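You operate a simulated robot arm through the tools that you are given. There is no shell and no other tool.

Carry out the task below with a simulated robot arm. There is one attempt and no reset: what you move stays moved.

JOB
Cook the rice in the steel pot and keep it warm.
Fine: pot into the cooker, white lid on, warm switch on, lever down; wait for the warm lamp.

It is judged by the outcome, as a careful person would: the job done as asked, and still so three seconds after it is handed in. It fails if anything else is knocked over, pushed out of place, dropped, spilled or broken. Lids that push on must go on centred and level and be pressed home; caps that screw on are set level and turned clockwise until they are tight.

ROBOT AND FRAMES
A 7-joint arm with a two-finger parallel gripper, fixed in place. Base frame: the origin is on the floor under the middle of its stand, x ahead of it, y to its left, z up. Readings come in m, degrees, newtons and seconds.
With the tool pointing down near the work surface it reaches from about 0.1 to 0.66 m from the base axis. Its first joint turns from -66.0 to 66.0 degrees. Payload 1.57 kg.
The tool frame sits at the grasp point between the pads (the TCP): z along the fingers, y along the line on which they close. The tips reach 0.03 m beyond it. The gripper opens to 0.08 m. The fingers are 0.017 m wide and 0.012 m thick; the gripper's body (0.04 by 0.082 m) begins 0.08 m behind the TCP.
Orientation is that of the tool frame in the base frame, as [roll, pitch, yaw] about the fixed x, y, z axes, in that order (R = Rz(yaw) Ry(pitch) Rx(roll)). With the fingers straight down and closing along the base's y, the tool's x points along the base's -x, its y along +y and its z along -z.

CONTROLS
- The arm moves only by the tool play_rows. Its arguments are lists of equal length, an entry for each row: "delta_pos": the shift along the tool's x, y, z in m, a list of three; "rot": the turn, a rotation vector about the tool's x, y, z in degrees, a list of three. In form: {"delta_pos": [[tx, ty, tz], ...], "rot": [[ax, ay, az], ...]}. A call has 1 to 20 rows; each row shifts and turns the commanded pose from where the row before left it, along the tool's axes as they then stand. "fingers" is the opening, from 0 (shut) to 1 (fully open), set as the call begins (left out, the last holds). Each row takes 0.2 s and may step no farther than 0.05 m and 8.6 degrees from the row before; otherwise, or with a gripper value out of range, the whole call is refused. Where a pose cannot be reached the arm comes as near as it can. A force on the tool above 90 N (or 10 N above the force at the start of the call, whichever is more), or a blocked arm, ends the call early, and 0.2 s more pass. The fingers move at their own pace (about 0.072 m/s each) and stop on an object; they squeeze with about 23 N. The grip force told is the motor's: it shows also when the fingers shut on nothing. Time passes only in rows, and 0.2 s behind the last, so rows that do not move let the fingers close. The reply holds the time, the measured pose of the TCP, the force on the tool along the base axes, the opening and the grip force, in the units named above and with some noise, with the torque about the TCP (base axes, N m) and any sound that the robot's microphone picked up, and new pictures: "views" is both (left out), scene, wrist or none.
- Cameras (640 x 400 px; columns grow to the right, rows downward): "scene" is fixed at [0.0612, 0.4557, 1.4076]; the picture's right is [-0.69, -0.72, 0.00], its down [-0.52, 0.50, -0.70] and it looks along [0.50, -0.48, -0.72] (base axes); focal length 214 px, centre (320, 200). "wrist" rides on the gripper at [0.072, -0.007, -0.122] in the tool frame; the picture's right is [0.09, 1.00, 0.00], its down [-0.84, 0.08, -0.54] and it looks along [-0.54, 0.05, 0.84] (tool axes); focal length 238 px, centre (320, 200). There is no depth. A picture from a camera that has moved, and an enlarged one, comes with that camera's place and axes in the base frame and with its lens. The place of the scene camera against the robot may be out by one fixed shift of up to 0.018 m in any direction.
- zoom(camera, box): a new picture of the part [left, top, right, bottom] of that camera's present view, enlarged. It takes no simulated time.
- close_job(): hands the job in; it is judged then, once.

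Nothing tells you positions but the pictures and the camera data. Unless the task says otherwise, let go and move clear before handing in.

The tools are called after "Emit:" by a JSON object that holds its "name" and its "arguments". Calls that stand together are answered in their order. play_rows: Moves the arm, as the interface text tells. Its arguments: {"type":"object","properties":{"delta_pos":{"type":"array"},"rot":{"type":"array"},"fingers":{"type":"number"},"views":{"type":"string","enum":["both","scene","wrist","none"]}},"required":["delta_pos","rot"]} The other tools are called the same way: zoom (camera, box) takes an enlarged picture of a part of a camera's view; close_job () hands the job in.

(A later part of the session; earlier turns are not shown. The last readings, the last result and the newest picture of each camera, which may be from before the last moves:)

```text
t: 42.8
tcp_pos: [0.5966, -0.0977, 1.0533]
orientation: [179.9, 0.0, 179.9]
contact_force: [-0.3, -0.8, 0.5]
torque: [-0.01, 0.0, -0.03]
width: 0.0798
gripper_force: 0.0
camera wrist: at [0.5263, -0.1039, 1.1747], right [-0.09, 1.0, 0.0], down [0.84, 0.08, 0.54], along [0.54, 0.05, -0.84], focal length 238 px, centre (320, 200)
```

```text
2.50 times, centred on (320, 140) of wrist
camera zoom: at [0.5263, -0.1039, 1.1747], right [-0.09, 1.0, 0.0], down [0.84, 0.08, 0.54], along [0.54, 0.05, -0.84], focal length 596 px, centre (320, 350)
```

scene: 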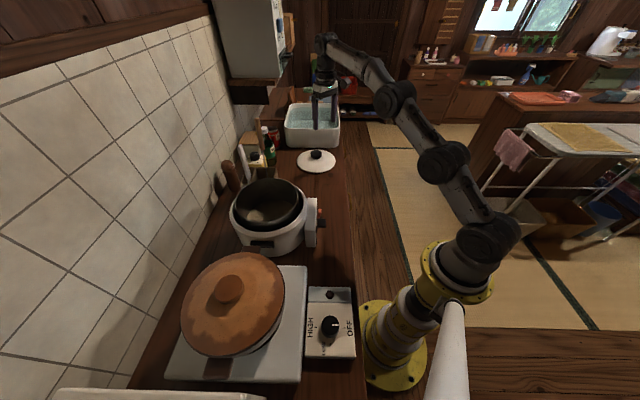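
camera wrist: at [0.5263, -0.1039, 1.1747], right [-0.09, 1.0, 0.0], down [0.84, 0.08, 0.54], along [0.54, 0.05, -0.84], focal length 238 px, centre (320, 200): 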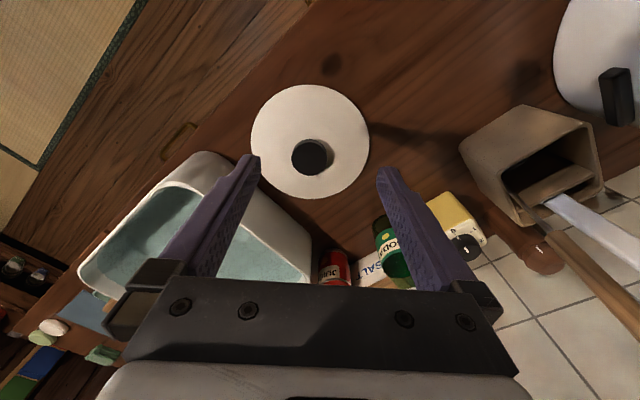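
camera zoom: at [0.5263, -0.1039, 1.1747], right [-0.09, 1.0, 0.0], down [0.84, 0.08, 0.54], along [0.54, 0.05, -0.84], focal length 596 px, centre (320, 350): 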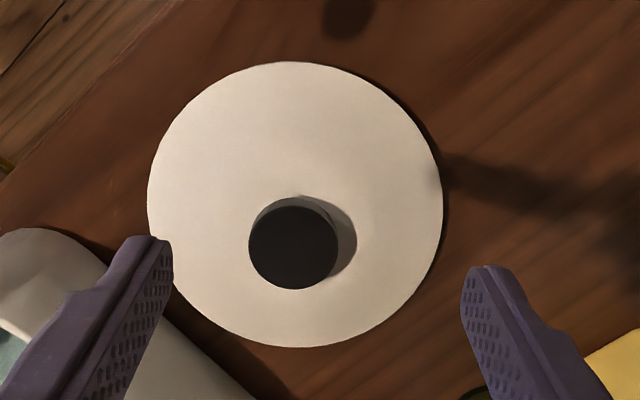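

The lid centre is at (0.655, -0.107) and its knob is about 49 mm wide with the top near 0.872. I'll move above the knob and check that I can reach it.

Emit:
{"name": "play_rows", "arguments": {"delta_pos": [[-0.0195, -0.003, 0.02], [-0.0195, -0.003, 0.025], [-0.0195, -0.003, 0.03], [0, 0, 0.02], [0, 0, 0]], "rot": [[0, 0, 0], [0, 0, 0], [0, 0, 0], [0, 0, 0], [0, 0, 0]], "fingers": 1.0, "views": "both"}}

Emit:
{"name": "zoom", "arguments": {"camera": "wrist", "box": [220, 60, 420, 220]}}

Emit:
{"name": "zoom", "arguments": {"camera": "scene", "box": [270, 70, 370, 190]}}

```text
t: 44.0
tcp_pos: [0.6264, -0.1014, 0.97]
orientation: [-180.0, 0.0, -179.9]
contact_force: [0.5, 0.7, -0.2]
torque: [0.01, 0.02, 0.03]
width: 0.08
gripper_force: 0.1
out of reach, approached as far as the arm can: row 1, 2, 3
camera wrist: at [0.555, -0.1083, 1.0925], right [-0.09, 1.0, 0.0], down [0.84, 0.08, 0.54], along [0.54, 0.05, -0.84], focal length 238 px, centre (320, 200)
```

scene: 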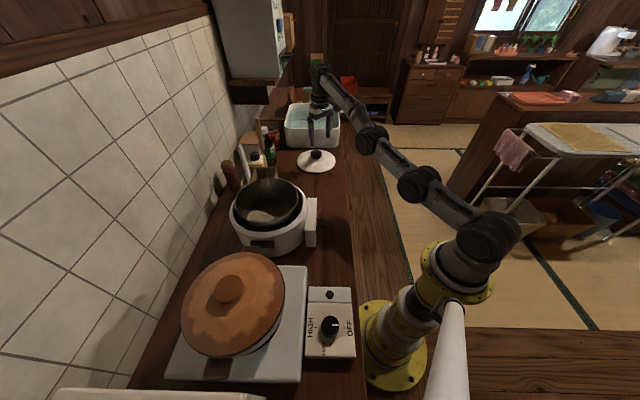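
wrist: 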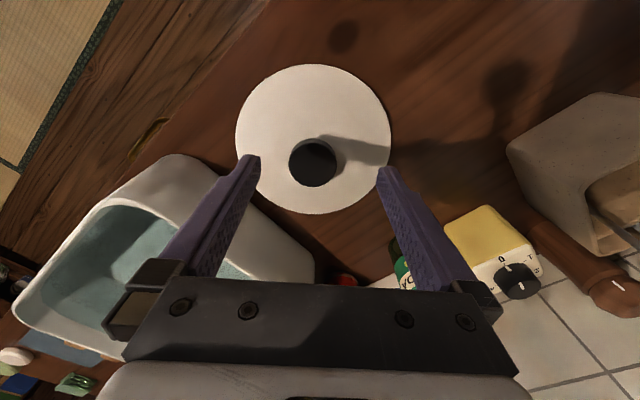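

```text
2.50 times, centred on (320, 140) of wrist
camera zoom: at [0.555, -0.1083, 1.0925], right [-0.09, 1.0, 0.0], down [0.84, 0.08, 0.54], along [0.54, 0.05, -0.84], focal length 596 px, centre (320, 350)
```

zoom: 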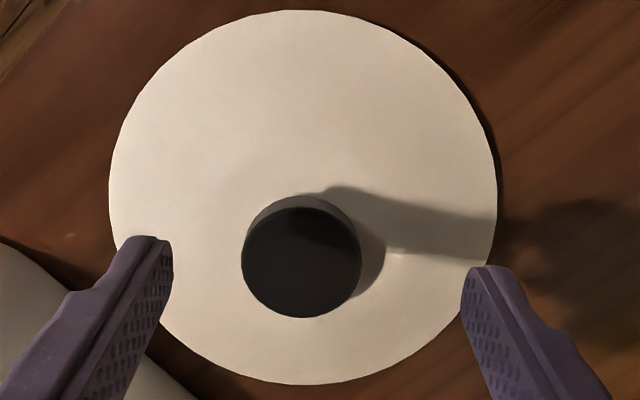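

```text
3.33 times, centred on (320, 130) of scene
camera zoom: at [0.0612, 0.4557, 1.4076], right [-0.69, -0.72, 0.0], down [-0.52, 0.5, -0.7], along [0.5, -0.48, -0.72], focal length 715 px, centre (320, 433)
```

zoom: 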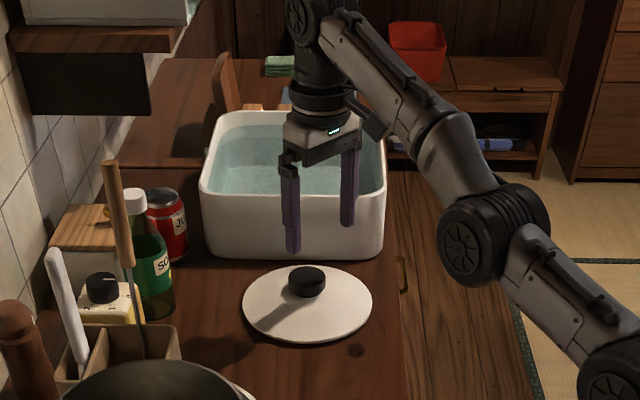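

The arm reached only x = 0.626 at this height. I'll go lower, where it reaches further, then extend outward with the open fingers straddling the knob.

Emit:
{"name": "play_rows", "arguments": {"delta_pos": [[0, -0.002, 0.025], [0, -0.002, 0.025], [0, -0.001, 0.02], [-0.01, 0, 0], [-0.01, 0, 0], [-0.009, 0, 0], [0, 0, 0]], "rot": [[0, 0, 0], [0, 0, 0], [0, 0, 0], [0, 0, 0], [0, 0, 0], [0, 0, 0], [0, 0, 0]], "fingers": 1.0, "views": "both"}}

Emit:
{"name": "zoom", "arguments": {"camera": "wrist", "box": [220, 60, 420, 220]}}

Emit:
{"name": "zoom", "arguments": {"camera": "scene", "box": [270, 80, 370, 190]}}

```text
t: 45.6
tcp_pos: [0.6464, -0.1067, 0.8995]
orientation: [179.9, -0.1, 179.9]
contact_force: [-0.6, -0.3, -0.3]
torque: [-0.02, 0.05, 0.03]
width: 0.0802
gripper_force: 0.0
out of reach, approached as far as the arm can: row 3, 5, 6
camera wrist: at [0.5754, -0.1137, 1.0214], right [-0.09, 1.0, 0.0], down [0.84, 0.08, 0.54], along [0.54, 0.05, -0.84], focal length 238 px, centre (320, 200)
```

scene: 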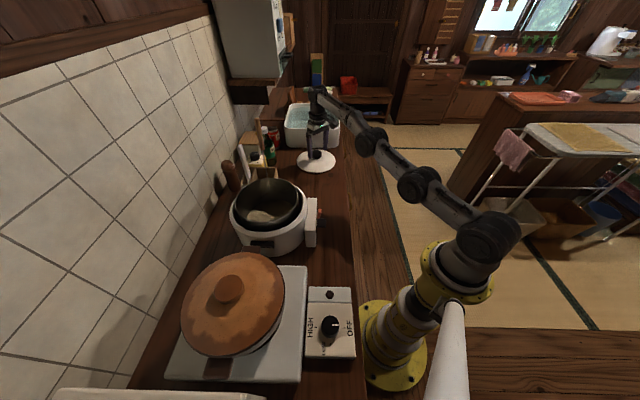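
wrist: 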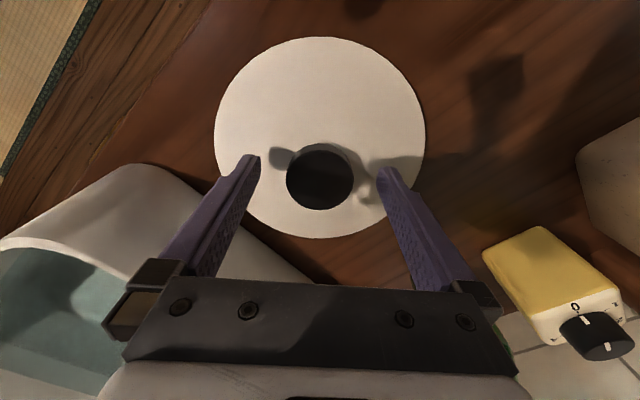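

```text
2.50 times, centred on (320, 140) of wrist
camera zoom: at [0.5754, -0.1137, 1.0214], right [-0.09, 1.0, 0.0], down [0.84, 0.08, 0.54], along [0.54, 0.05, -0.84], focal length 596 px, centre (320, 350)
```

zoom: 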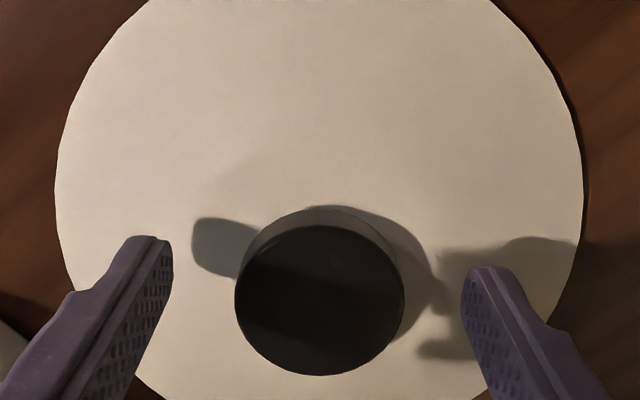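

```text
3.64 times, centred on (320, 135) of scene
camera zoom: at [0.0612, 0.4557, 1.4076], right [-0.69, -0.72, 0.0], down [-0.52, 0.5, -0.7], along [0.5, -0.48, -0.72], focal length 780 px, centre (320, 436)
```

zoom: 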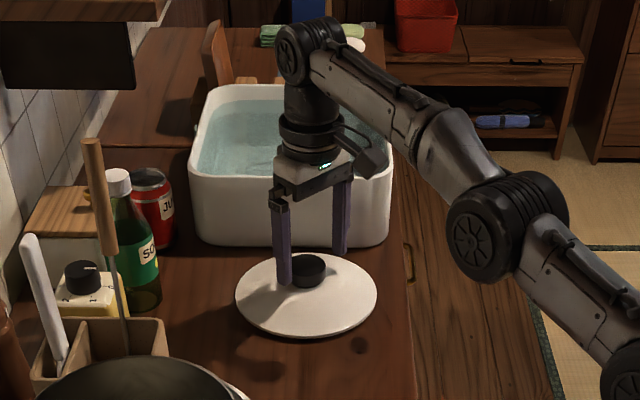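

Emit:
{"name": "play_rows", "arguments": {"delta_pos": [[0, 0, 0.006], [-0.004, 0, 0.006], [-0.005, 0, 0.004], [-0.001, 0, 0], [0, 0, 0]], "rot": [[0, 0, 0], [0, 0, 0], [0, 0, 0], [0, 0, 0], [0, 0, 0]], "fingers": 1.0, "views": "both"}}

Emit:
{"name": "zoom", "arguments": {"camera": "wrist", "box": [220, 60, 420, 220]}}

Emit:
{"name": "zoom", "arguments": {"camera": "scene", "box": [290, 120, 350, 190]}}

```text
t: 46.8
tcp_pos: [0.6485, -0.1083, 0.8847]
orientation: [180.0, 0.0, 180.0]
contact_force: [-0.4, -0.2, 0.0]
torque: [0.0, 0.01, -0.01]
width: 0.08
gripper_force: 0.0
out of reach, approached as far as the arm can: row 3
camera wrist: at [0.5778, -0.1142, 1.0079], right [-0.09, 1.0, 0.0], down [0.84, 0.08, 0.54], along [0.54, 0.05, -0.84], focal length 238 px, centre (320, 200)
```

scene: 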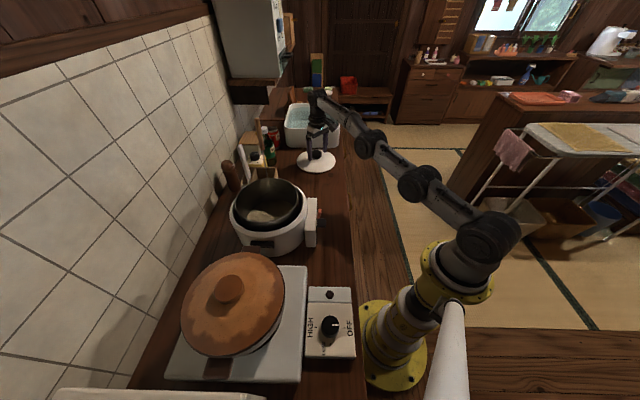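
wrist: 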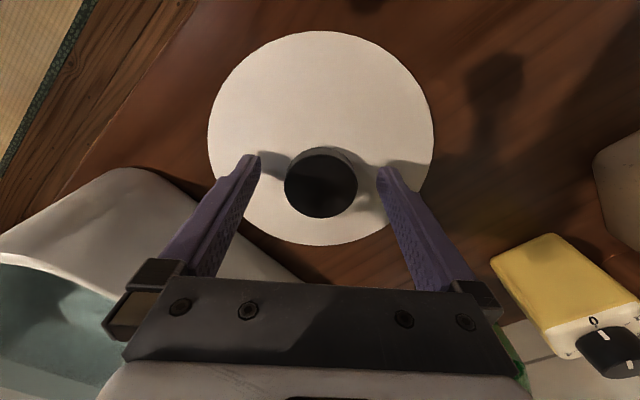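

```text
2.50 times, centred on (320, 140) of wrist
camera zoom: at [0.5778, -0.1142, 1.0079], right [-0.09, 1.0, 0.0], down [0.84, 0.08, 0.54], along [0.54, 0.05, -0.84], focal length 596 px, centre (320, 350)
```

zoom: 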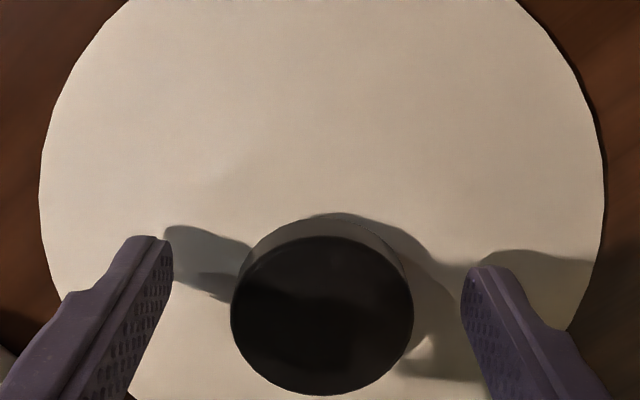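

```text
5.71 times, centred on (320, 155) of scene
camera zoom: at [0.0612, 0.4557, 1.4076], right [-0.69, -0.72, 0.0], down [-0.52, 0.5, -0.7], along [0.5, -0.48, -0.72], focal length 1226 px, centre (320, 457)
```

zoom: 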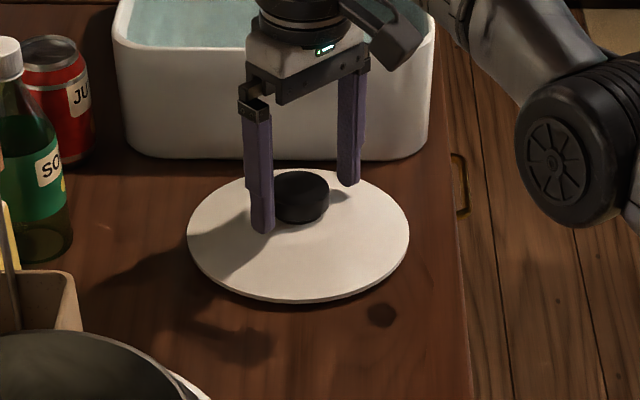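

The knob is centred 6 mm beyond the TCP. I'll tilt the tool 4° outward (about the closing axis, so the pads stay parallel) to gain reach and centre on the knob.

Emit:
{"name": "play_rows", "arguments": {"delta_pos": [[0, 0, 0], [0, 0, 0], [-0.003, 0.0015, 0.0022], [-0.0027, 0, 0.0022], [0, 0, 0]], "rot": [[0, -2, 0], [0, -2, 0], [0, 0, 0], [0, 0, 0], [0, 0, 0]], "fingers": 1.0, "views": "both"}}

Emit:
{"name": "zoom", "arguments": {"camera": "wrist", "box": [220, 60, 420, 220]}}

Emit:
{"name": "zoom", "arguments": {"camera": "scene", "box": [290, 120, 350, 190]}}

```text
t: 48.0
tcp_pos: [0.6575, -0.1065, 0.8831]
orientation: [180.0, 4.0, -179.9]
contact_force: [-0.2, 0.0, -0.8]
torque: [0.0, -0.01, -0.02]
width: 0.0802
gripper_force: 0.0
camera wrist: at [0.5772, -0.1136, 1.0004], right [-0.09, 1.0, 0.0], down [0.8, 0.08, 0.6], along [0.6, 0.05, -0.8], focal length 238 px, centre (320, 200)
```

scene: 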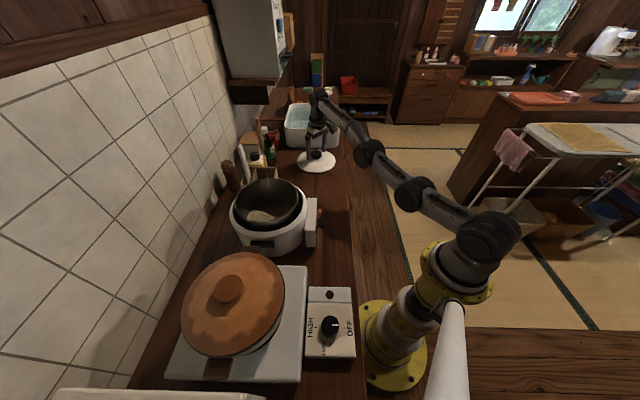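
wrist: 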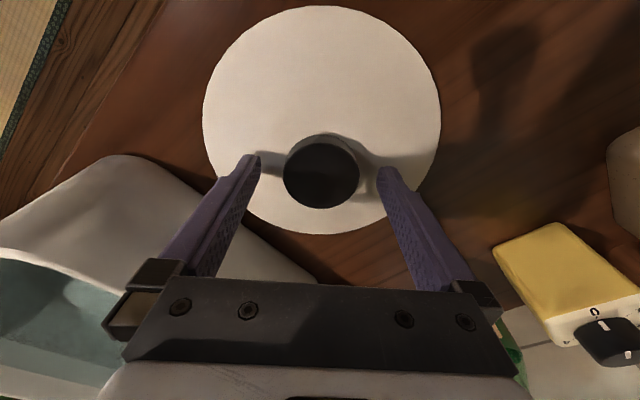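

```text
2.50 times, centred on (320, 140) of wrist
camera zoom: at [0.5772, -0.1136, 1.0004], right [-0.09, 1.0, 0.0], down [0.8, 0.08, 0.6], along [0.6, 0.05, -0.8], focal length 596 px, centre (320, 350)
```

zoom: 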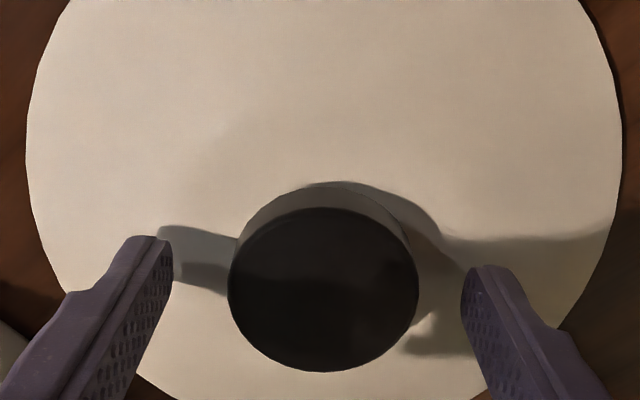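

```text
5.71 times, centred on (320, 155) of scene
camera zoom: at [0.0612, 0.4557, 1.4076], right [-0.69, -0.72, 0.0], down [-0.52, 0.5, -0.7], along [0.5, -0.48, -0.72], focal length 1226 px, centre (320, 457)
```

zoom: 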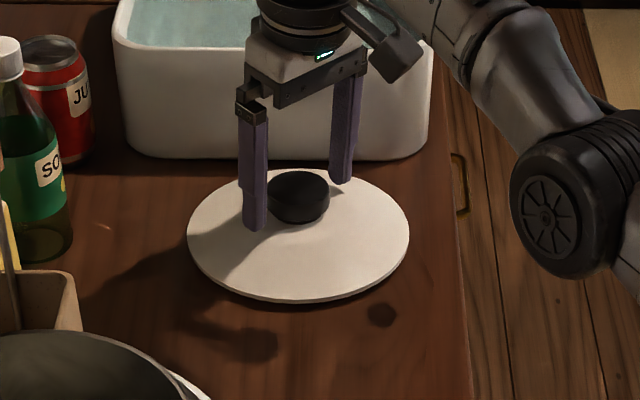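

Emit:
{"name": "play_rows", "arguments": {"delta_pos": [[0.0045, 0, 0], [0, 0, 0.0025], [0, 0, 0.0025], [0, 0, 0]], "rot": [[0, 0, 0], [0, 0, 0], [0, 0, 0], [0, 0, 0]], "fingers": 1.0, "views": "none"}}

Emit:
{"name": "zoom", "arguments": {"camera": "scene", "box": [300, 130, 340, 180]}}

```text
t: 49.0
tcp_pos: [0.6526, -0.1063, 0.8783]
orientation: [179.9, 4.1, -180.0]
contact_force: [-0.1, 0.0, 3.2]
torque: [-0.15, 0.05, -0.06]
width: 0.0799
gripper_force: 0.1
```

```text
8.00 times, centred on (320, 155) of scene
camera zoom: at [0.0611, 0.4558, 1.4076], right [-0.69, -0.72, 0.0], down [-0.52, 0.5, -0.7], along [0.5, -0.48, -0.72], focal length 1716 px, centre (320, 560)
```

zoom: 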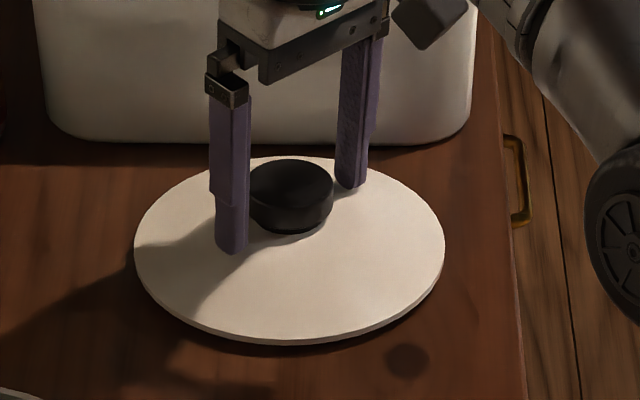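

The fingertips just touch the lid surface (3 N), so the lid top is near 0.848. I'll rise 2 mm and close on the knob.

Emit:
{"name": "play_rows", "arguments": {"delta_pos": [[0, 0, -0.002], [0, 0, 0]], "rot": [[0, 0, 0], [0, 0, 0]], "fingers": 1.0, "views": "none"}}

Emit:
{"name": "play_rows", "arguments": {"delta_pos": [[0, 0, 0], [0, 0, 0], [0, 0, 0], [0, 0, 0]], "rot": [[0, 0, 0], [0, 0, 0], [0, 0, 0], [0, 0, 0]], "fingers": 0.0, "views": "both"}}

Emit:
{"name": "zoom", "arguments": {"camera": "scene", "box": [300, 130, 340, 180]}}

Emit:
{"name": "zoom", "arguments": {"camera": "wrist", "box": [220, 60, 420, 220]}}

```text
t: 49.6
tcp_pos: [0.6526, -0.1056, 0.8803]
orientation: [179.9, 3.9, -180.0]
contact_force: [0.2, -0.4, 1.2]
torque: [-0.05, 0.01, -0.02]
width: 0.0801
gripper_force: 0.1
```

```text
t: 50.6
tcp_pos: [0.6517, -0.1072, 0.8801]
orientation: [179.8, 4.0, 179.9]
contact_force: [0.5, 1.0, -0.4]
torque: [0.0, 0.11, 0.0]
width: 0.0477
gripper_force: 22.6
camera wrist: at [0.5727, -0.1137, 0.9969], right [-0.09, 1.0, 0.0], down [0.8, 0.08, 0.6], along [0.6, 0.05, -0.8], focal length 238 px, centre (320, 200)
```

scene: 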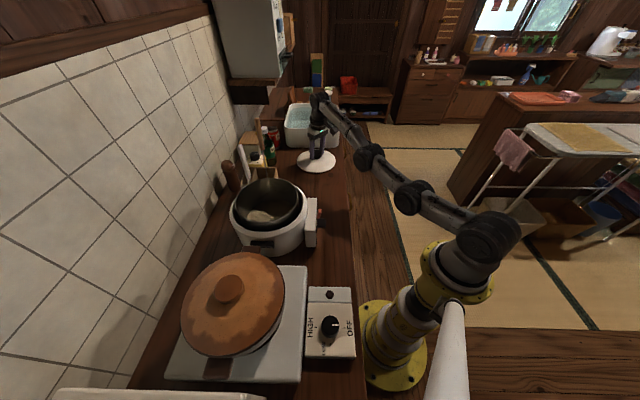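
wrist: 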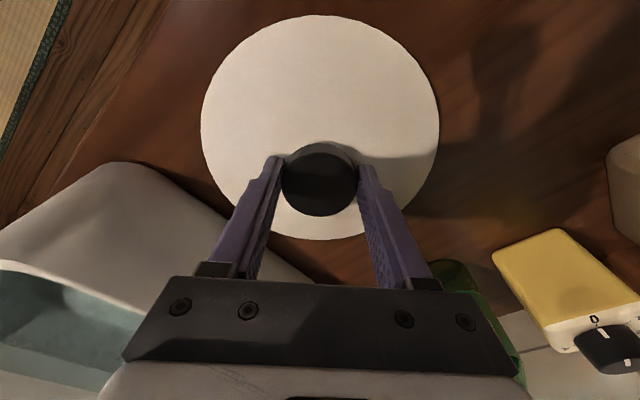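

```text
8.00 times, centred on (320, 155) of scene
camera zoom: at [0.0612, 0.4557, 1.4076], right [-0.69, -0.72, 0.0], down [-0.52, 0.5, -0.7], along [0.5, -0.48, -0.72], focal length 1716 px, centre (320, 560)
```

zoom: 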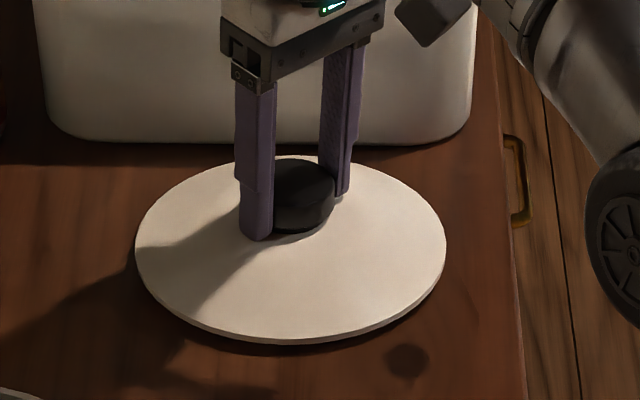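

```text
2.50 times, centred on (320, 140) of wrist
camera zoom: at [0.5727, -0.1137, 0.9969], right [-0.09, 1.0, 0.0], down [0.8, 0.08, 0.6], along [0.6, 0.05, -0.8], focal length 596 px, centre (320, 350)
```

zoom: 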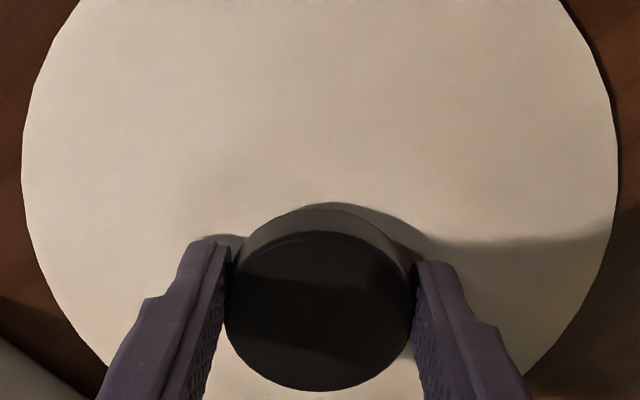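

The knob is gripped at 47.7 mm. I'll lift the lid and check that it hangs level.

Emit:
{"name": "play_rows", "arguments": {"delta_pos": [[0, 0, -0.005], [0, 0, -0.01], [0, 0, -0.015], [0, 0, 0], [0, 0, 0]], "rot": [[0, 0, 0], [0, 0, 0], [0, 0, 0], [0, 0, 0], [0, 0, 0]], "views": "both"}}

Emit:
{"name": "zoom", "arguments": {"camera": "scene", "box": [290, 115, 350, 185]}}

Emit:
{"name": "zoom", "arguments": {"camera": "wrist", "box": [180, 0, 460, 220]}}

```text
t: 51.8
tcp_pos: [0.6504, -0.1075, 0.9074]
orientation: [179.9, 4.0, 179.9]
contact_force: [-0.5, 0.4, -1.7]
torque: [-0.03, 0.0, 0.02]
width: 0.0477
gripper_force: 23.1
camera wrist: at [0.5698, -0.1137, 1.0244], right [-0.09, 1.0, 0.0], down [0.8, 0.08, 0.6], along [0.6, 0.05, -0.8], focal length 238 px, centre (320, 200)
```

scene: 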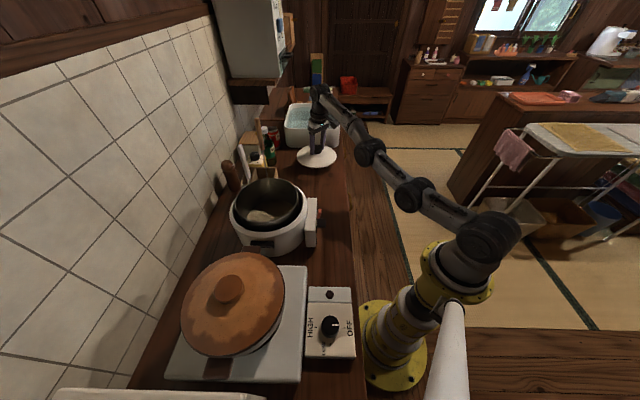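
wrist: 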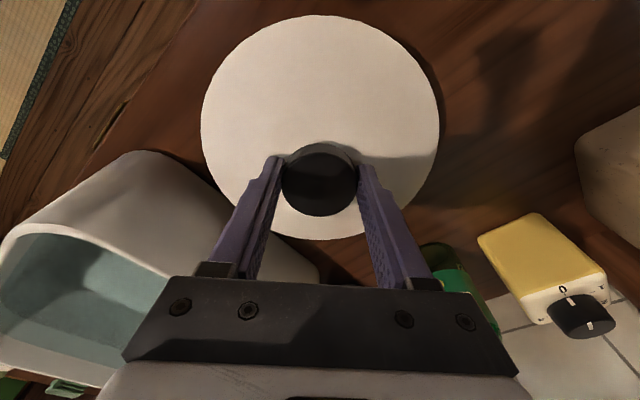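

```text
5.71 times, centred on (320, 150) of scene
camera zoom: at [0.0612, 0.4557, 1.4076], right [-0.69, -0.72, 0.0], down [-0.52, 0.5, -0.7], along [0.5, -0.48, -0.72], focal length 1226 px, centre (320, 486)
```

zoom: 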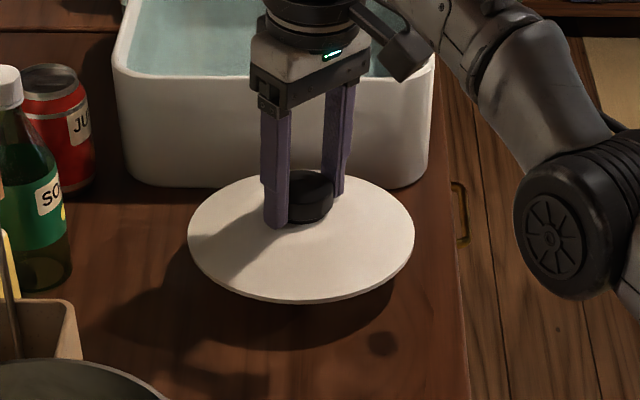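

```text
1.82 times, centred on (320, 110) of wrist
camera zoom: at [0.5698, -0.1137, 1.0244], right [-0.09, 1.0, 0.0], down [0.8, 0.08, 0.6], along [0.6, 0.05, -0.8], focal length 433 px, centre (320, 364)
```

zoom: 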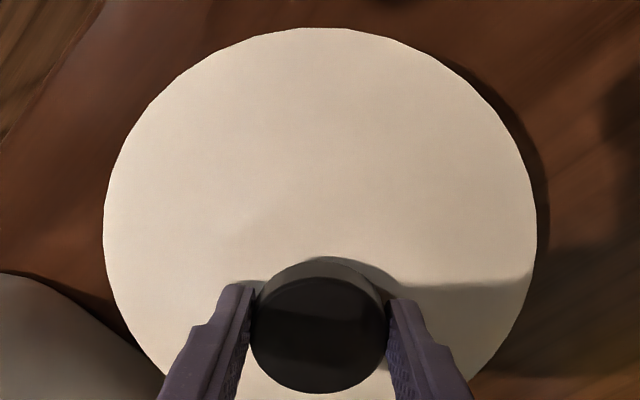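

The lid hangs level (about 0.17 kg). I'll raise and retract it, then carry it over to the cooker.

Emit:
{"name": "play_rows", "arguments": {"delta_pos": [[0.0186, 0, -0.0214], [0.0186, 0, -0.0214], [0.0186, 0, -0.0214], [0.0186, 0, -0.0214], [0.0186, 0, -0.0214], [0.0186, 0, -0.0214], [0.0186, 0, -0.0214], [0.0186, 0, -0.0214], [0, 0, 0]], "rot": [[0, 0, 0], [0, 0, 0], [0, 0, 0], [0, 0, 0], [0, 0, 0], [0, 0, 0], [0, 0, 0], [0, 0, 0], [0, 0, 0]], "views": "scene"}}

Emit:
{"name": "play_rows", "arguments": {"delta_pos": [[0.0021, 0.0305, -0.0047], [0.0021, 0.0305, -0.0047], [0.0021, 0.0305, -0.0047], [0.0021, 0.0305, -0.0047], [0.0021, 0.0305, -0.0047], [0.0021, 0.0305, -0.0047], [0.0021, 0.0305, -0.0047], [0.0021, 0.0305, -0.0047], [0.0021, 0.0305, -0.0047], [0.0021, 0.0305, -0.0047], [0.0021, 0.0305, -0.0047], [0.0021, 0.0305, -0.0047], [0, 0, 0], [0, 0, 0]], "rot": [[0, 0, 0], [0, 0, 0], [0, 0, 0], [0, 0, 0], [0, 0, 0], [0, 0, 0], [0, 0, 0], [0, 0, 0], [0, 0, 0], [0, 0, 0], [0, 0, 0], [0, 0, 0], [0, 0, 0], [0, 0, 0]], "views": "both"}}

Emit:
{"name": "zoom", "arguments": {"camera": "wrist", "box": [160, 0, 480, 240]}}

Emit:
{"name": "zoom", "arguments": {"camera": "scene", "box": [200, 110, 340, 250]}}

```text
t: 53.8
tcp_pos: [0.5271, -0.1153, 1.0779]
orientation: [179.9, 4.0, -180.0]
contact_force: [-0.7, -0.7, -0.6]
torque: [0.02, 0.01, -0.02]
width: 0.0477
gripper_force: 22.7
out of reach, approached as far as the arm can: row 1, 2, 3, 4
```

scene: 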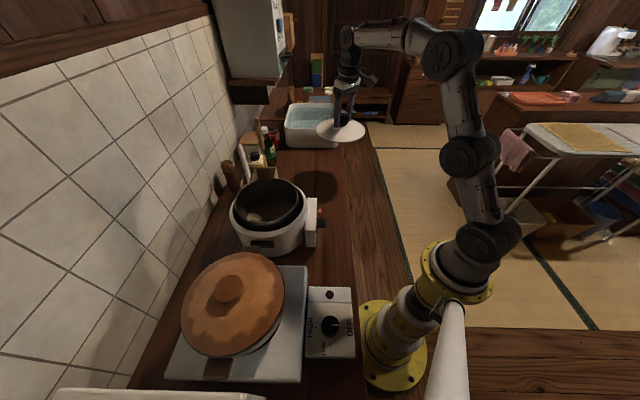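

```text
t: 56.8
tcp_pos: [0.5006, 0.2527, 1.134]
orientation: [179.9, 3.9, 179.9]
contact_force: [-1.0, 0.3, -0.7]
torque: [0.02, 0.04, 0.02]
width: 0.0479
gripper_force: 22.8
camera wrist: at [0.4209, 0.2451, 1.2503], right [-0.09, 1.0, 0.0], down [0.8, 0.08, 0.6], along [0.6, 0.05, -0.8], focal length 238 px, centre (320, 200)
```

scene: 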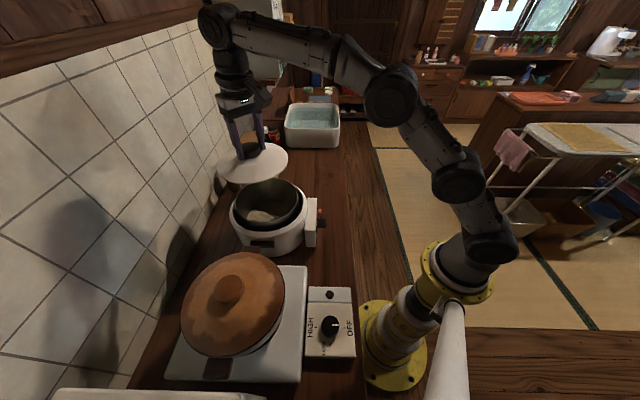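
wrist: 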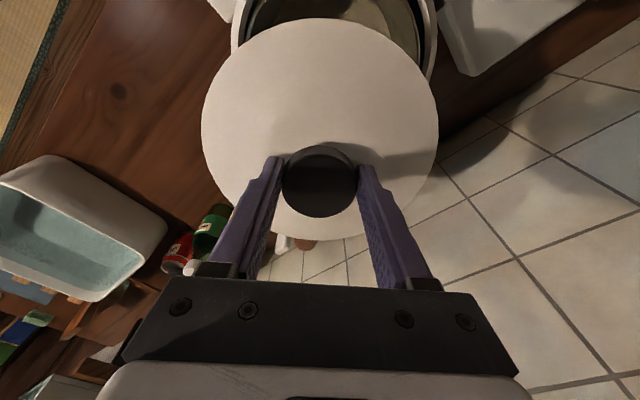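

```text
1.67 times, centred on (320, 120) of wrist
camera zoom: at [0.4209, 0.2451, 1.2503], right [-0.09, 1.0, 0.0], down [0.8, 0.08, 0.6], along [0.6, 0.05, -0.8], focal length 397 px, centre (320, 333)
```

zoom: 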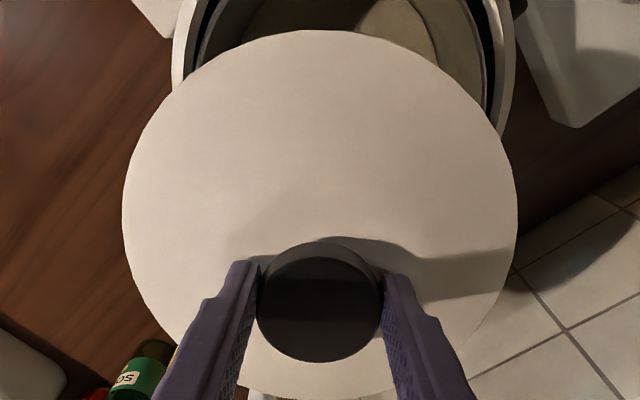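

```text
2.86 times, centred on (270, 180) of scene
camera zoom: at [0.0612, 0.4558, 1.4076], right [-0.69, -0.72, 0.0], down [-0.52, 0.5, -0.7], along [0.5, -0.48, -0.72], focal length 613 px, centre (463, 257)
```

zoom: 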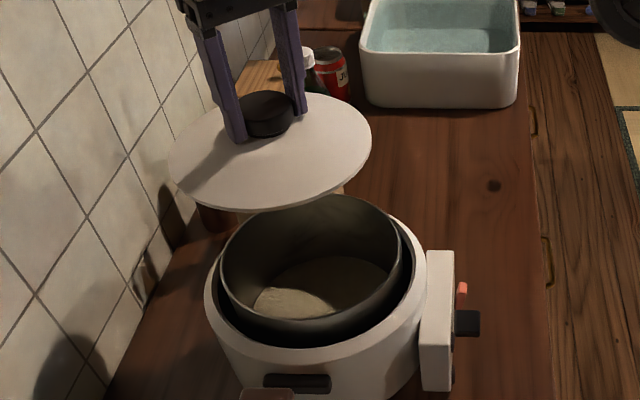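

Emit:
{"name": "play_rows", "arguments": {"delta_pos": [[0.0138, 0.002, 0.0104], [0.0138, 0.002, 0.0104], [0.0137, 0.002, 0.0104], [0, 0, 0], [0, 0, 0]], "rot": [[0, 0, 0], [0, 0, 0], [0, 0, 0], [0, 0, 0], [0, 0, 0]], "views": "both"}}

Emit:
{"name": "zoom", "arguments": {"camera": "wrist", "box": [160, 0, 480, 240]}}

Emit:
{"name": "zoom", "arguments": {"camera": "scene", "box": [210, 130, 330, 250]}}

```text
t: 58.0
tcp_pos: [0.4612, 0.2591, 1.1011]
orientation: [179.8, 4.0, -180.0]
contact_force: [-0.3, -0.4, -1.2]
torque: [-0.01, 0.02, -0.01]
width: 0.0478
gripper_force: 23.0
camera wrist: at [0.3813, 0.2524, 1.2179], right [-0.09, 1.0, 0.0], down [0.8, 0.08, 0.6], along [0.6, 0.05, -0.8], focal length 238 px, centre (320, 200)
```

scene: 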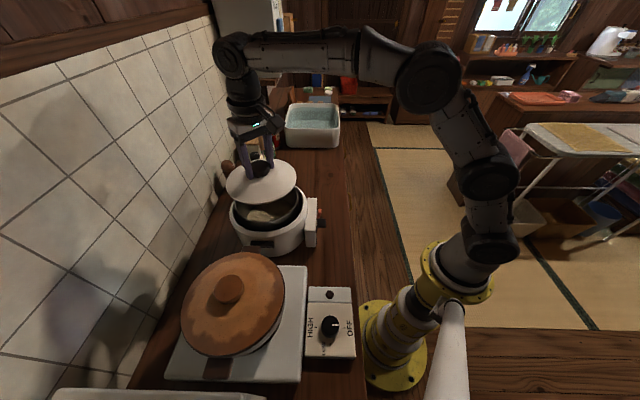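
wrist: 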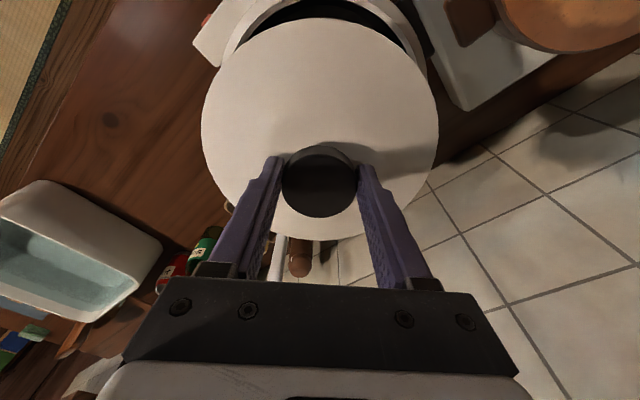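

```text
1.67 times, centred on (320, 120) of wrist
camera zoom: at [0.3813, 0.2524, 1.2179], right [-0.09, 1.0, 0.0], down [0.8, 0.08, 0.6], along [0.6, 0.05, -0.8], focal length 397 px, centre (320, 333)
```

zoom: 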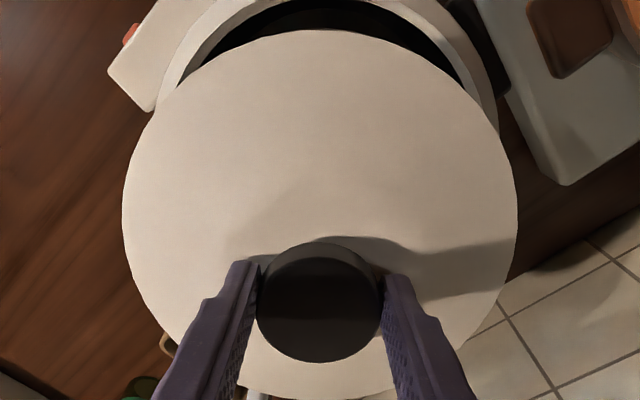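

```text
3.33 times, centred on (270, 190) of scene
camera zoom: at [0.0612, 0.4557, 1.4076], right [-0.69, -0.72, 0.0], down [-0.52, 0.5, -0.7], along [0.5, -0.48, -0.72], focal length 715 px, centre (487, 233)
```

zoom: 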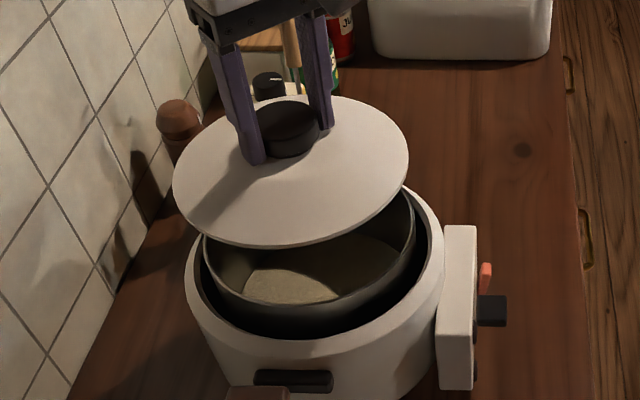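

The lid lines up with the pot to within about 1–2 mm. I'll lower it close to the pot rim.

Emit:
{"name": "play_rows", "arguments": {"delta_pos": [[0.0012, 0, 0.014], [0.0012, 0, 0.014], [0.0012, 0, 0.014], [0.0012, 0, 0.013], [0, 0, 0]], "rot": [[0, 0, 0], [0, 0, 0], [0, 0, 0], [0, 0, 0], [0, 0, 0]], "views": "both"}}

Emit:
{"name": "zoom", "arguments": {"camera": "wrist", "box": [160, 0, 480, 240]}}

Emit:
{"name": "zoom", "arguments": {"camera": "scene", "box": [215, 150, 325, 250]}}

```text
t: 59.2
tcp_pos: [0.4595, 0.2596, 1.0479]
orientation: [179.9, 3.9, 180.0]
contact_force: [0.4, -0.2, -2.2]
torque: [0.01, 0.03, 0.0]
width: 0.0479
gripper_force: 23.2
camera wrist: at [0.3797, 0.2528, 1.1637], right [-0.09, 1.0, 0.0], down [0.8, 0.08, 0.6], along [0.6, 0.05, -0.8], focal length 238 px, centre (320, 200)
```

scene: 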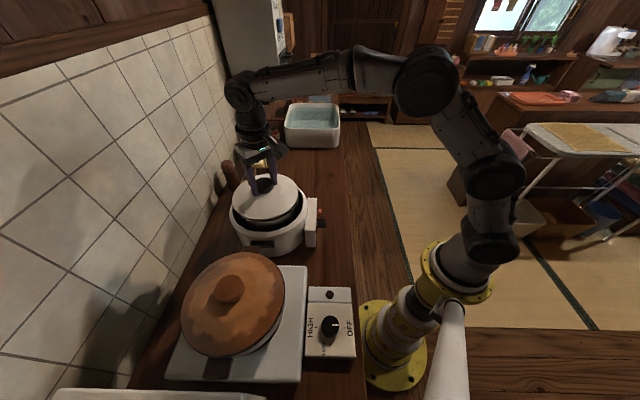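
wrist: 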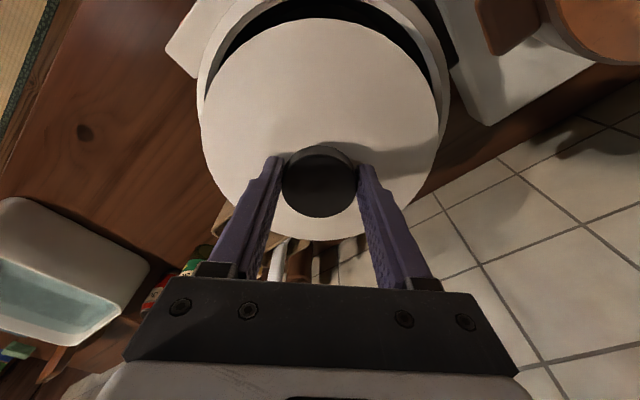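

```text
1.67 times, centred on (320, 120) of wrist
camera zoom: at [0.3797, 0.2528, 1.1637], right [-0.09, 1.0, 0.0], down [0.8, 0.08, 0.6], along [0.6, 0.05, -0.8], focal length 397 px, centre (320, 333)
```

zoom: 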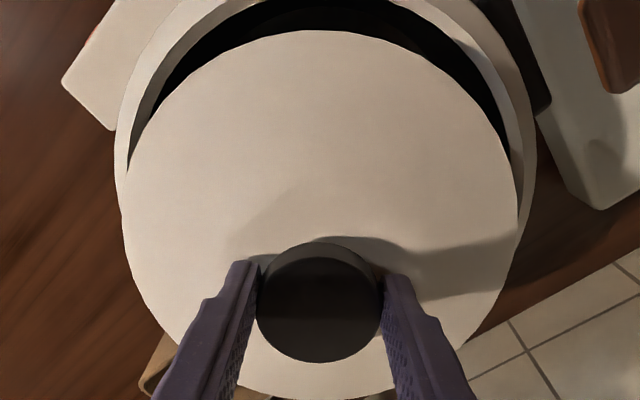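

```text
4.00 times, centred on (270, 200) of scene
camera zoom: at [0.0612, 0.4557, 1.4076], right [-0.69, -0.72, 0.0], down [-0.52, 0.5, -0.7], along [0.5, -0.48, -0.72], focal length 858 px, centre (520, 200)
```

zoom: 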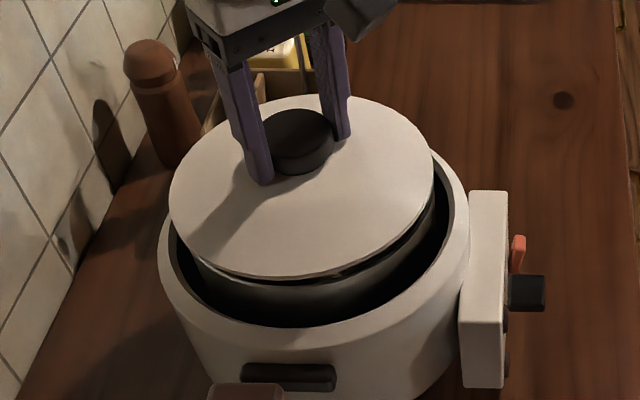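

The lid is about 1 cm above the rim and still aligned. I'll lower it gently until contact.

Emit:
{"name": "play_rows", "arguments": {"delta_pos": [[0.0003, 0, 0.004], [0.0003, 0, 0.004], [0, 0, 0]], "rot": [[0, 0, 0], [0, 0, 0], [0, 0, 0]], "views": "none"}}

Emit:
{"name": "play_rows", "arguments": {"delta_pos": [[0.0002, 0, 0.002], [0.0001, 0, 0.002], [0, 0, 0]], "rot": [[0, 0, 0], [0, 0, 0], [0, 0, 0]], "views": "none"}}

Emit:
{"name": "play_rows", "arguments": {"delta_pos": [[0.0002, 0, 0.002], [0, 0, 0]], "rot": [[0, 0, 0], [0, 0, 0]], "views": "both"}}

Emit:
{"name": "zoom", "arguments": {"camera": "scene", "box": [215, 150, 325, 250]}}

```text
t: 60.0
tcp_pos: [0.4596, 0.2594, 1.0381]
orientation: [180.0, 4.0, -180.0]
contact_force: [0.2, -0.2, -1.7]
torque: [0.01, 0.0, -0.01]
width: 0.0477
gripper_force: 22.9
```

```text
t: 60.8
tcp_pos: [0.4593, 0.2597, 1.0376]
orientation: [179.7, 4.3, -179.9]
contact_force: [-8.1, 3.4, 18.9]
torque: [0.0, 0.06, 0.0]
width: 0.0481
gripper_force: 22.8
```

```text
t: 61.4
tcp_pos: [0.4604, 0.2594, 1.0346]
orientation: [179.7, 4.5, -180.0]
contact_force: [-4.3, 3.6, 28.4]
torque: [-0.46, 0.26, -0.01]
width: 0.048
gripper_force: 23.1
camera wrist: at [0.38, 0.2516, 1.1515], right [-0.09, 1.0, 0.0], down [0.79, 0.07, 0.61], along [0.6, 0.06, -0.8], focal length 238 px, centre (320, 200)
```

scene: 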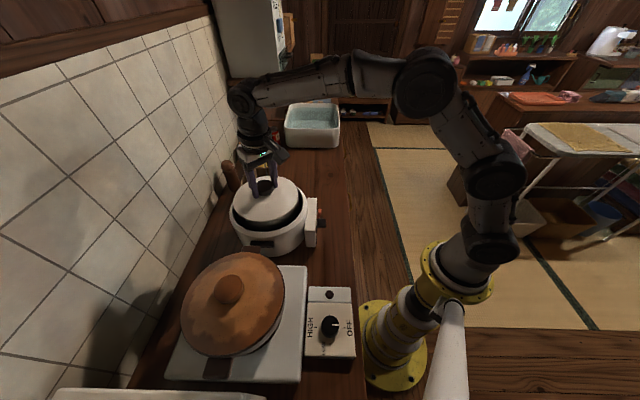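
wrist: 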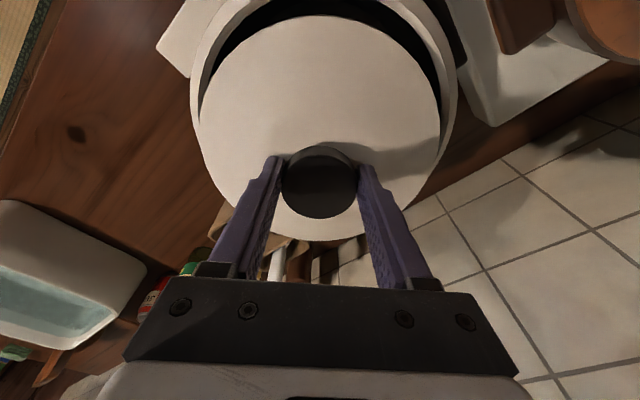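

```text
4.00 times, centred on (270, 200) of scene
camera zoom: at [0.0606, 0.4556, 1.4077], right [-0.69, -0.72, 0.0], down [-0.52, 0.5, -0.7], along [0.5, -0.48, -0.72], focal length 858 px, centre (520, 200)
```

zoom: 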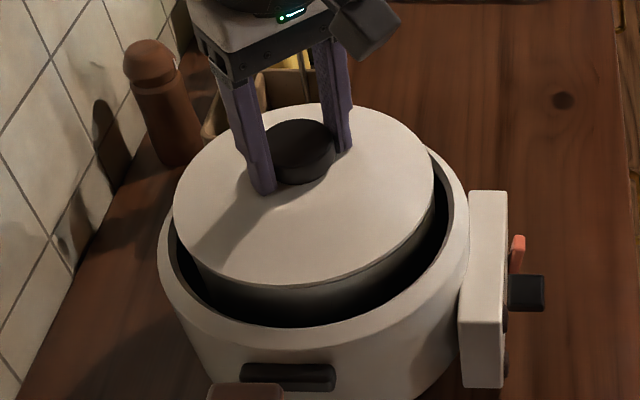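

The lid has met the rim evenly, with the centre of pressure near the middle. I'll press it down gradually and watch whether it moves home.

Emit:
{"name": "play_rows", "arguments": {"delta_pos": [[0.0001, 0, 0.002], [0, 0, 0]], "rot": [[0, 0, 0], [0, 0, 0]], "views": "none"}}

Emit:
{"name": "play_rows", "arguments": {"delta_pos": [[0.0001, 0, 0.002], [0, 0, 0]], "rot": [[0, 0, 0], [0, 0, 0]], "views": "both"}}

Emit:
{"name": "zoom", "arguments": {"camera": "scene", "box": [215, 150, 325, 250]}}

Emit:
{"name": "zoom", "arguments": {"camera": "wrist", "box": [160, 0, 480, 240]}}

```text
t: 62.0
tcp_pos: [0.4606, 0.2595, 1.035]
orientation: [179.5, 4.8, 180.0]
contact_force: [-7.0, 3.1, 36.6]
torque: [-1.09, 0.67, -0.07]
width: 0.0478
gripper_force: 23.0
```

```text
t: 62.6
tcp_pos: [0.4593, 0.259, 1.0353]
orientation: [179.3, 4.8, -180.0]
contact_force: [-14.2, -0.3, 46.0]
torque: [-1.67, 1.02, -0.19]
width: 0.0478
gripper_force: 23.0
camera wrist: at [0.3792, 0.2511, 1.1508], right [-0.09, 1.0, 0.0], down [0.79, 0.07, 0.61], along [0.61, 0.06, -0.79], focal length 238 px, centre (320, 200)
```

scene: 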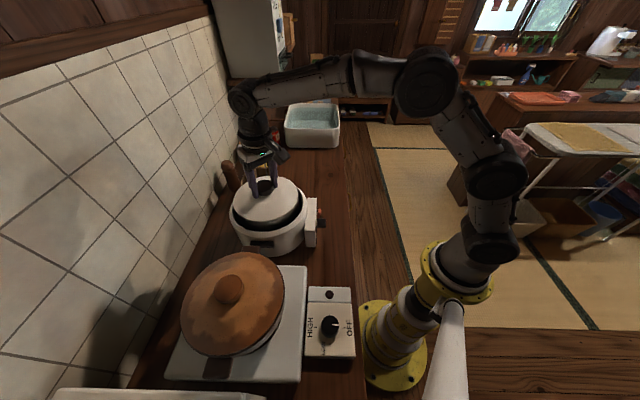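
wrist: 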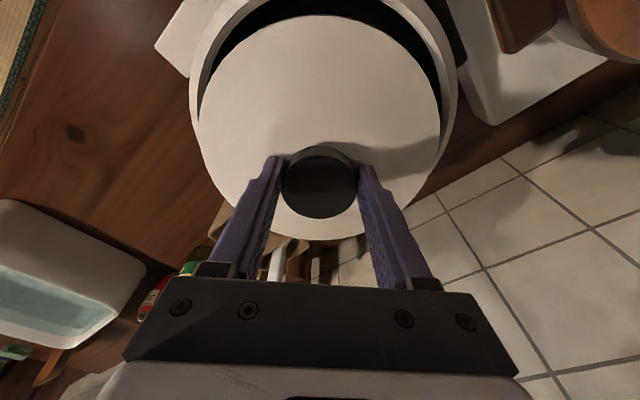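

```text
4.00 times, centred on (270, 200) of scene
camera zoom: at [0.0601, 0.4554, 1.4077], right [-0.69, -0.72, 0.0], down [-0.52, 0.5, -0.7], along [0.5, -0.48, -0.72], focal length 858 px, centre (520, 200)
```

zoom: 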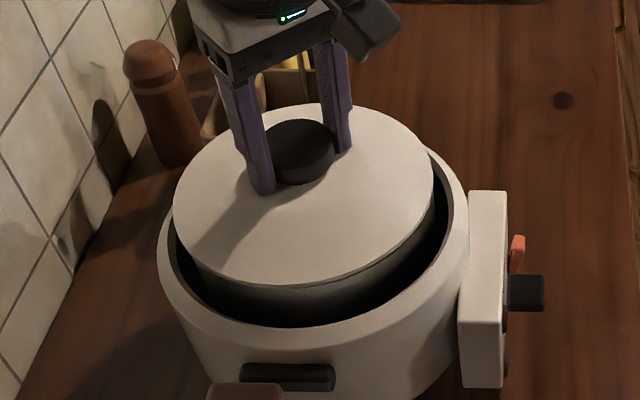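

```text
1.67 times, centred on (320, 120) of wrist
camera zoom: at [0.3792, 0.2511, 1.1508], right [-0.09, 1.0, 0.0], down [0.79, 0.07, 0.61], along [0.61, 0.06, -0.79], focal length 397 px, centre (320, 333)
```

zoom: 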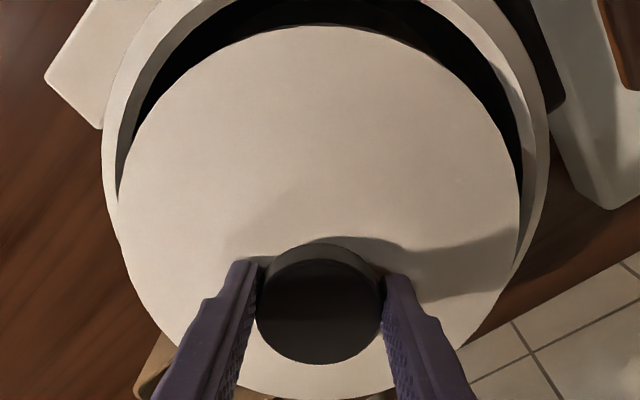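

Emit:
{"name": "zoom", "arguments": {"camera": "scene", "box": [230, 195, 300, 235]}}

Emit:
{"name": "zoom", "arguments": {"camera": "scene", "box": [280, 165, 320, 215]}}

Emit:
{"name": "zoom", "arguments": {"camera": "wrist", "box": [180, 0, 320, 100]}}

Emit:
{"name": "zoom", "arguments": {"camera": "wrist", "box": [350, 20, 470, 120]}}

```text
9.14 times, centred on (265, 215) of scene
camera zoom: at [0.0601, 0.4554, 1.4077], right [-0.69, -0.72, 0.0], down [-0.52, 0.5, -0.7], along [0.5, -0.48, -0.72], focal length 1961 px, centre (823, 63)
```

zoom: 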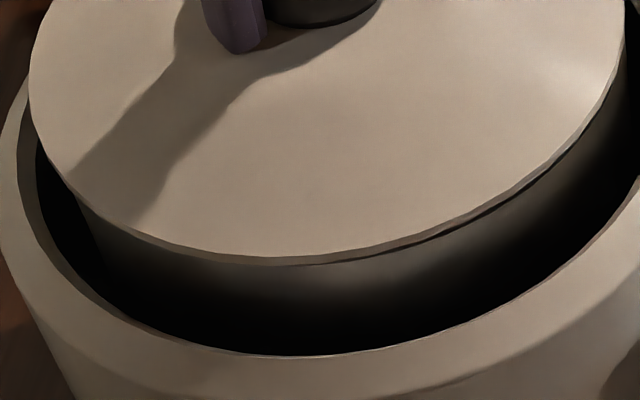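

```text
8.00 times, centred on (300, 190) of scene
camera zoom: at [0.0601, 0.4554, 1.4077], right [-0.69, -0.72, 0.0], down [-0.52, 0.5, -0.7], along [0.5, -0.48, -0.72], focal length 1716 px, centre (480, 280)
```

zoom: 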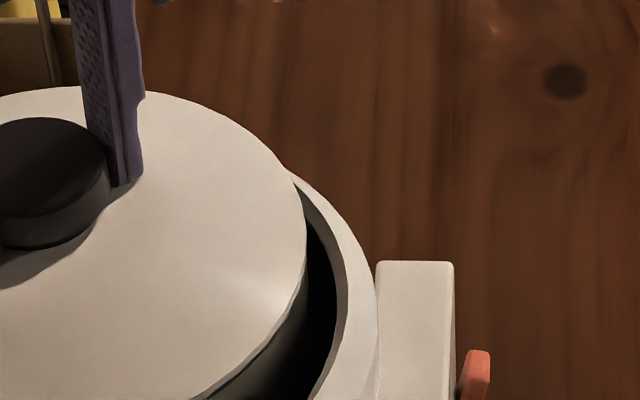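

```text
4.00 times, centred on (250, 50) of wrist
camera zoom: at [0.3792, 0.2511, 1.1508], right [-0.09, 1.0, 0.0], down [0.79, 0.07, 0.61], along [0.61, 0.06, -0.79], focal length 953 px, centre (600, 800)
```

zoom: 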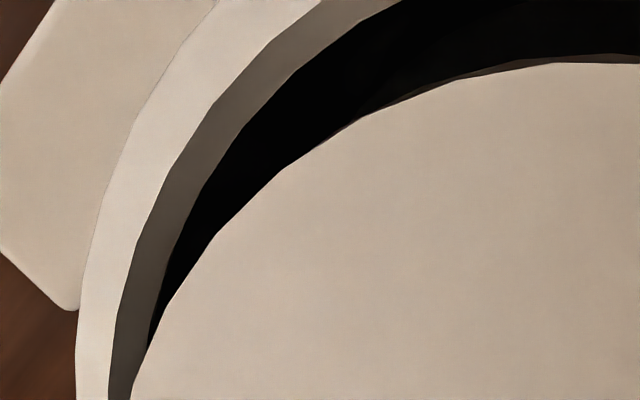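

```text
4.00 times, centred on (410, 70) of wrist
camera zoom: at [0.3792, 0.2511, 1.1508], right [-0.09, 1.0, 0.0], down [0.79, 0.07, 0.61], along [0.61, 0.06, -0.79], focal length 953 px, centre (-40, 720)
```

zoom: 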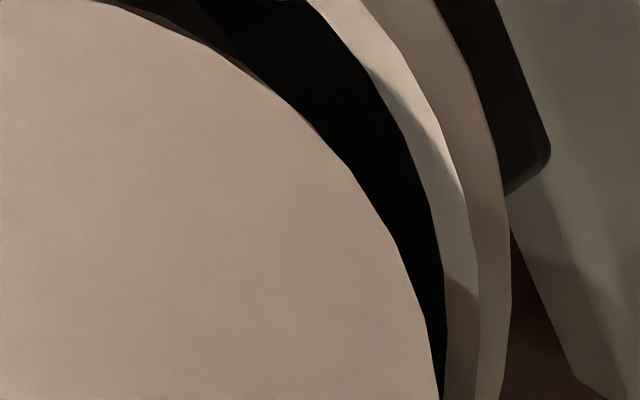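

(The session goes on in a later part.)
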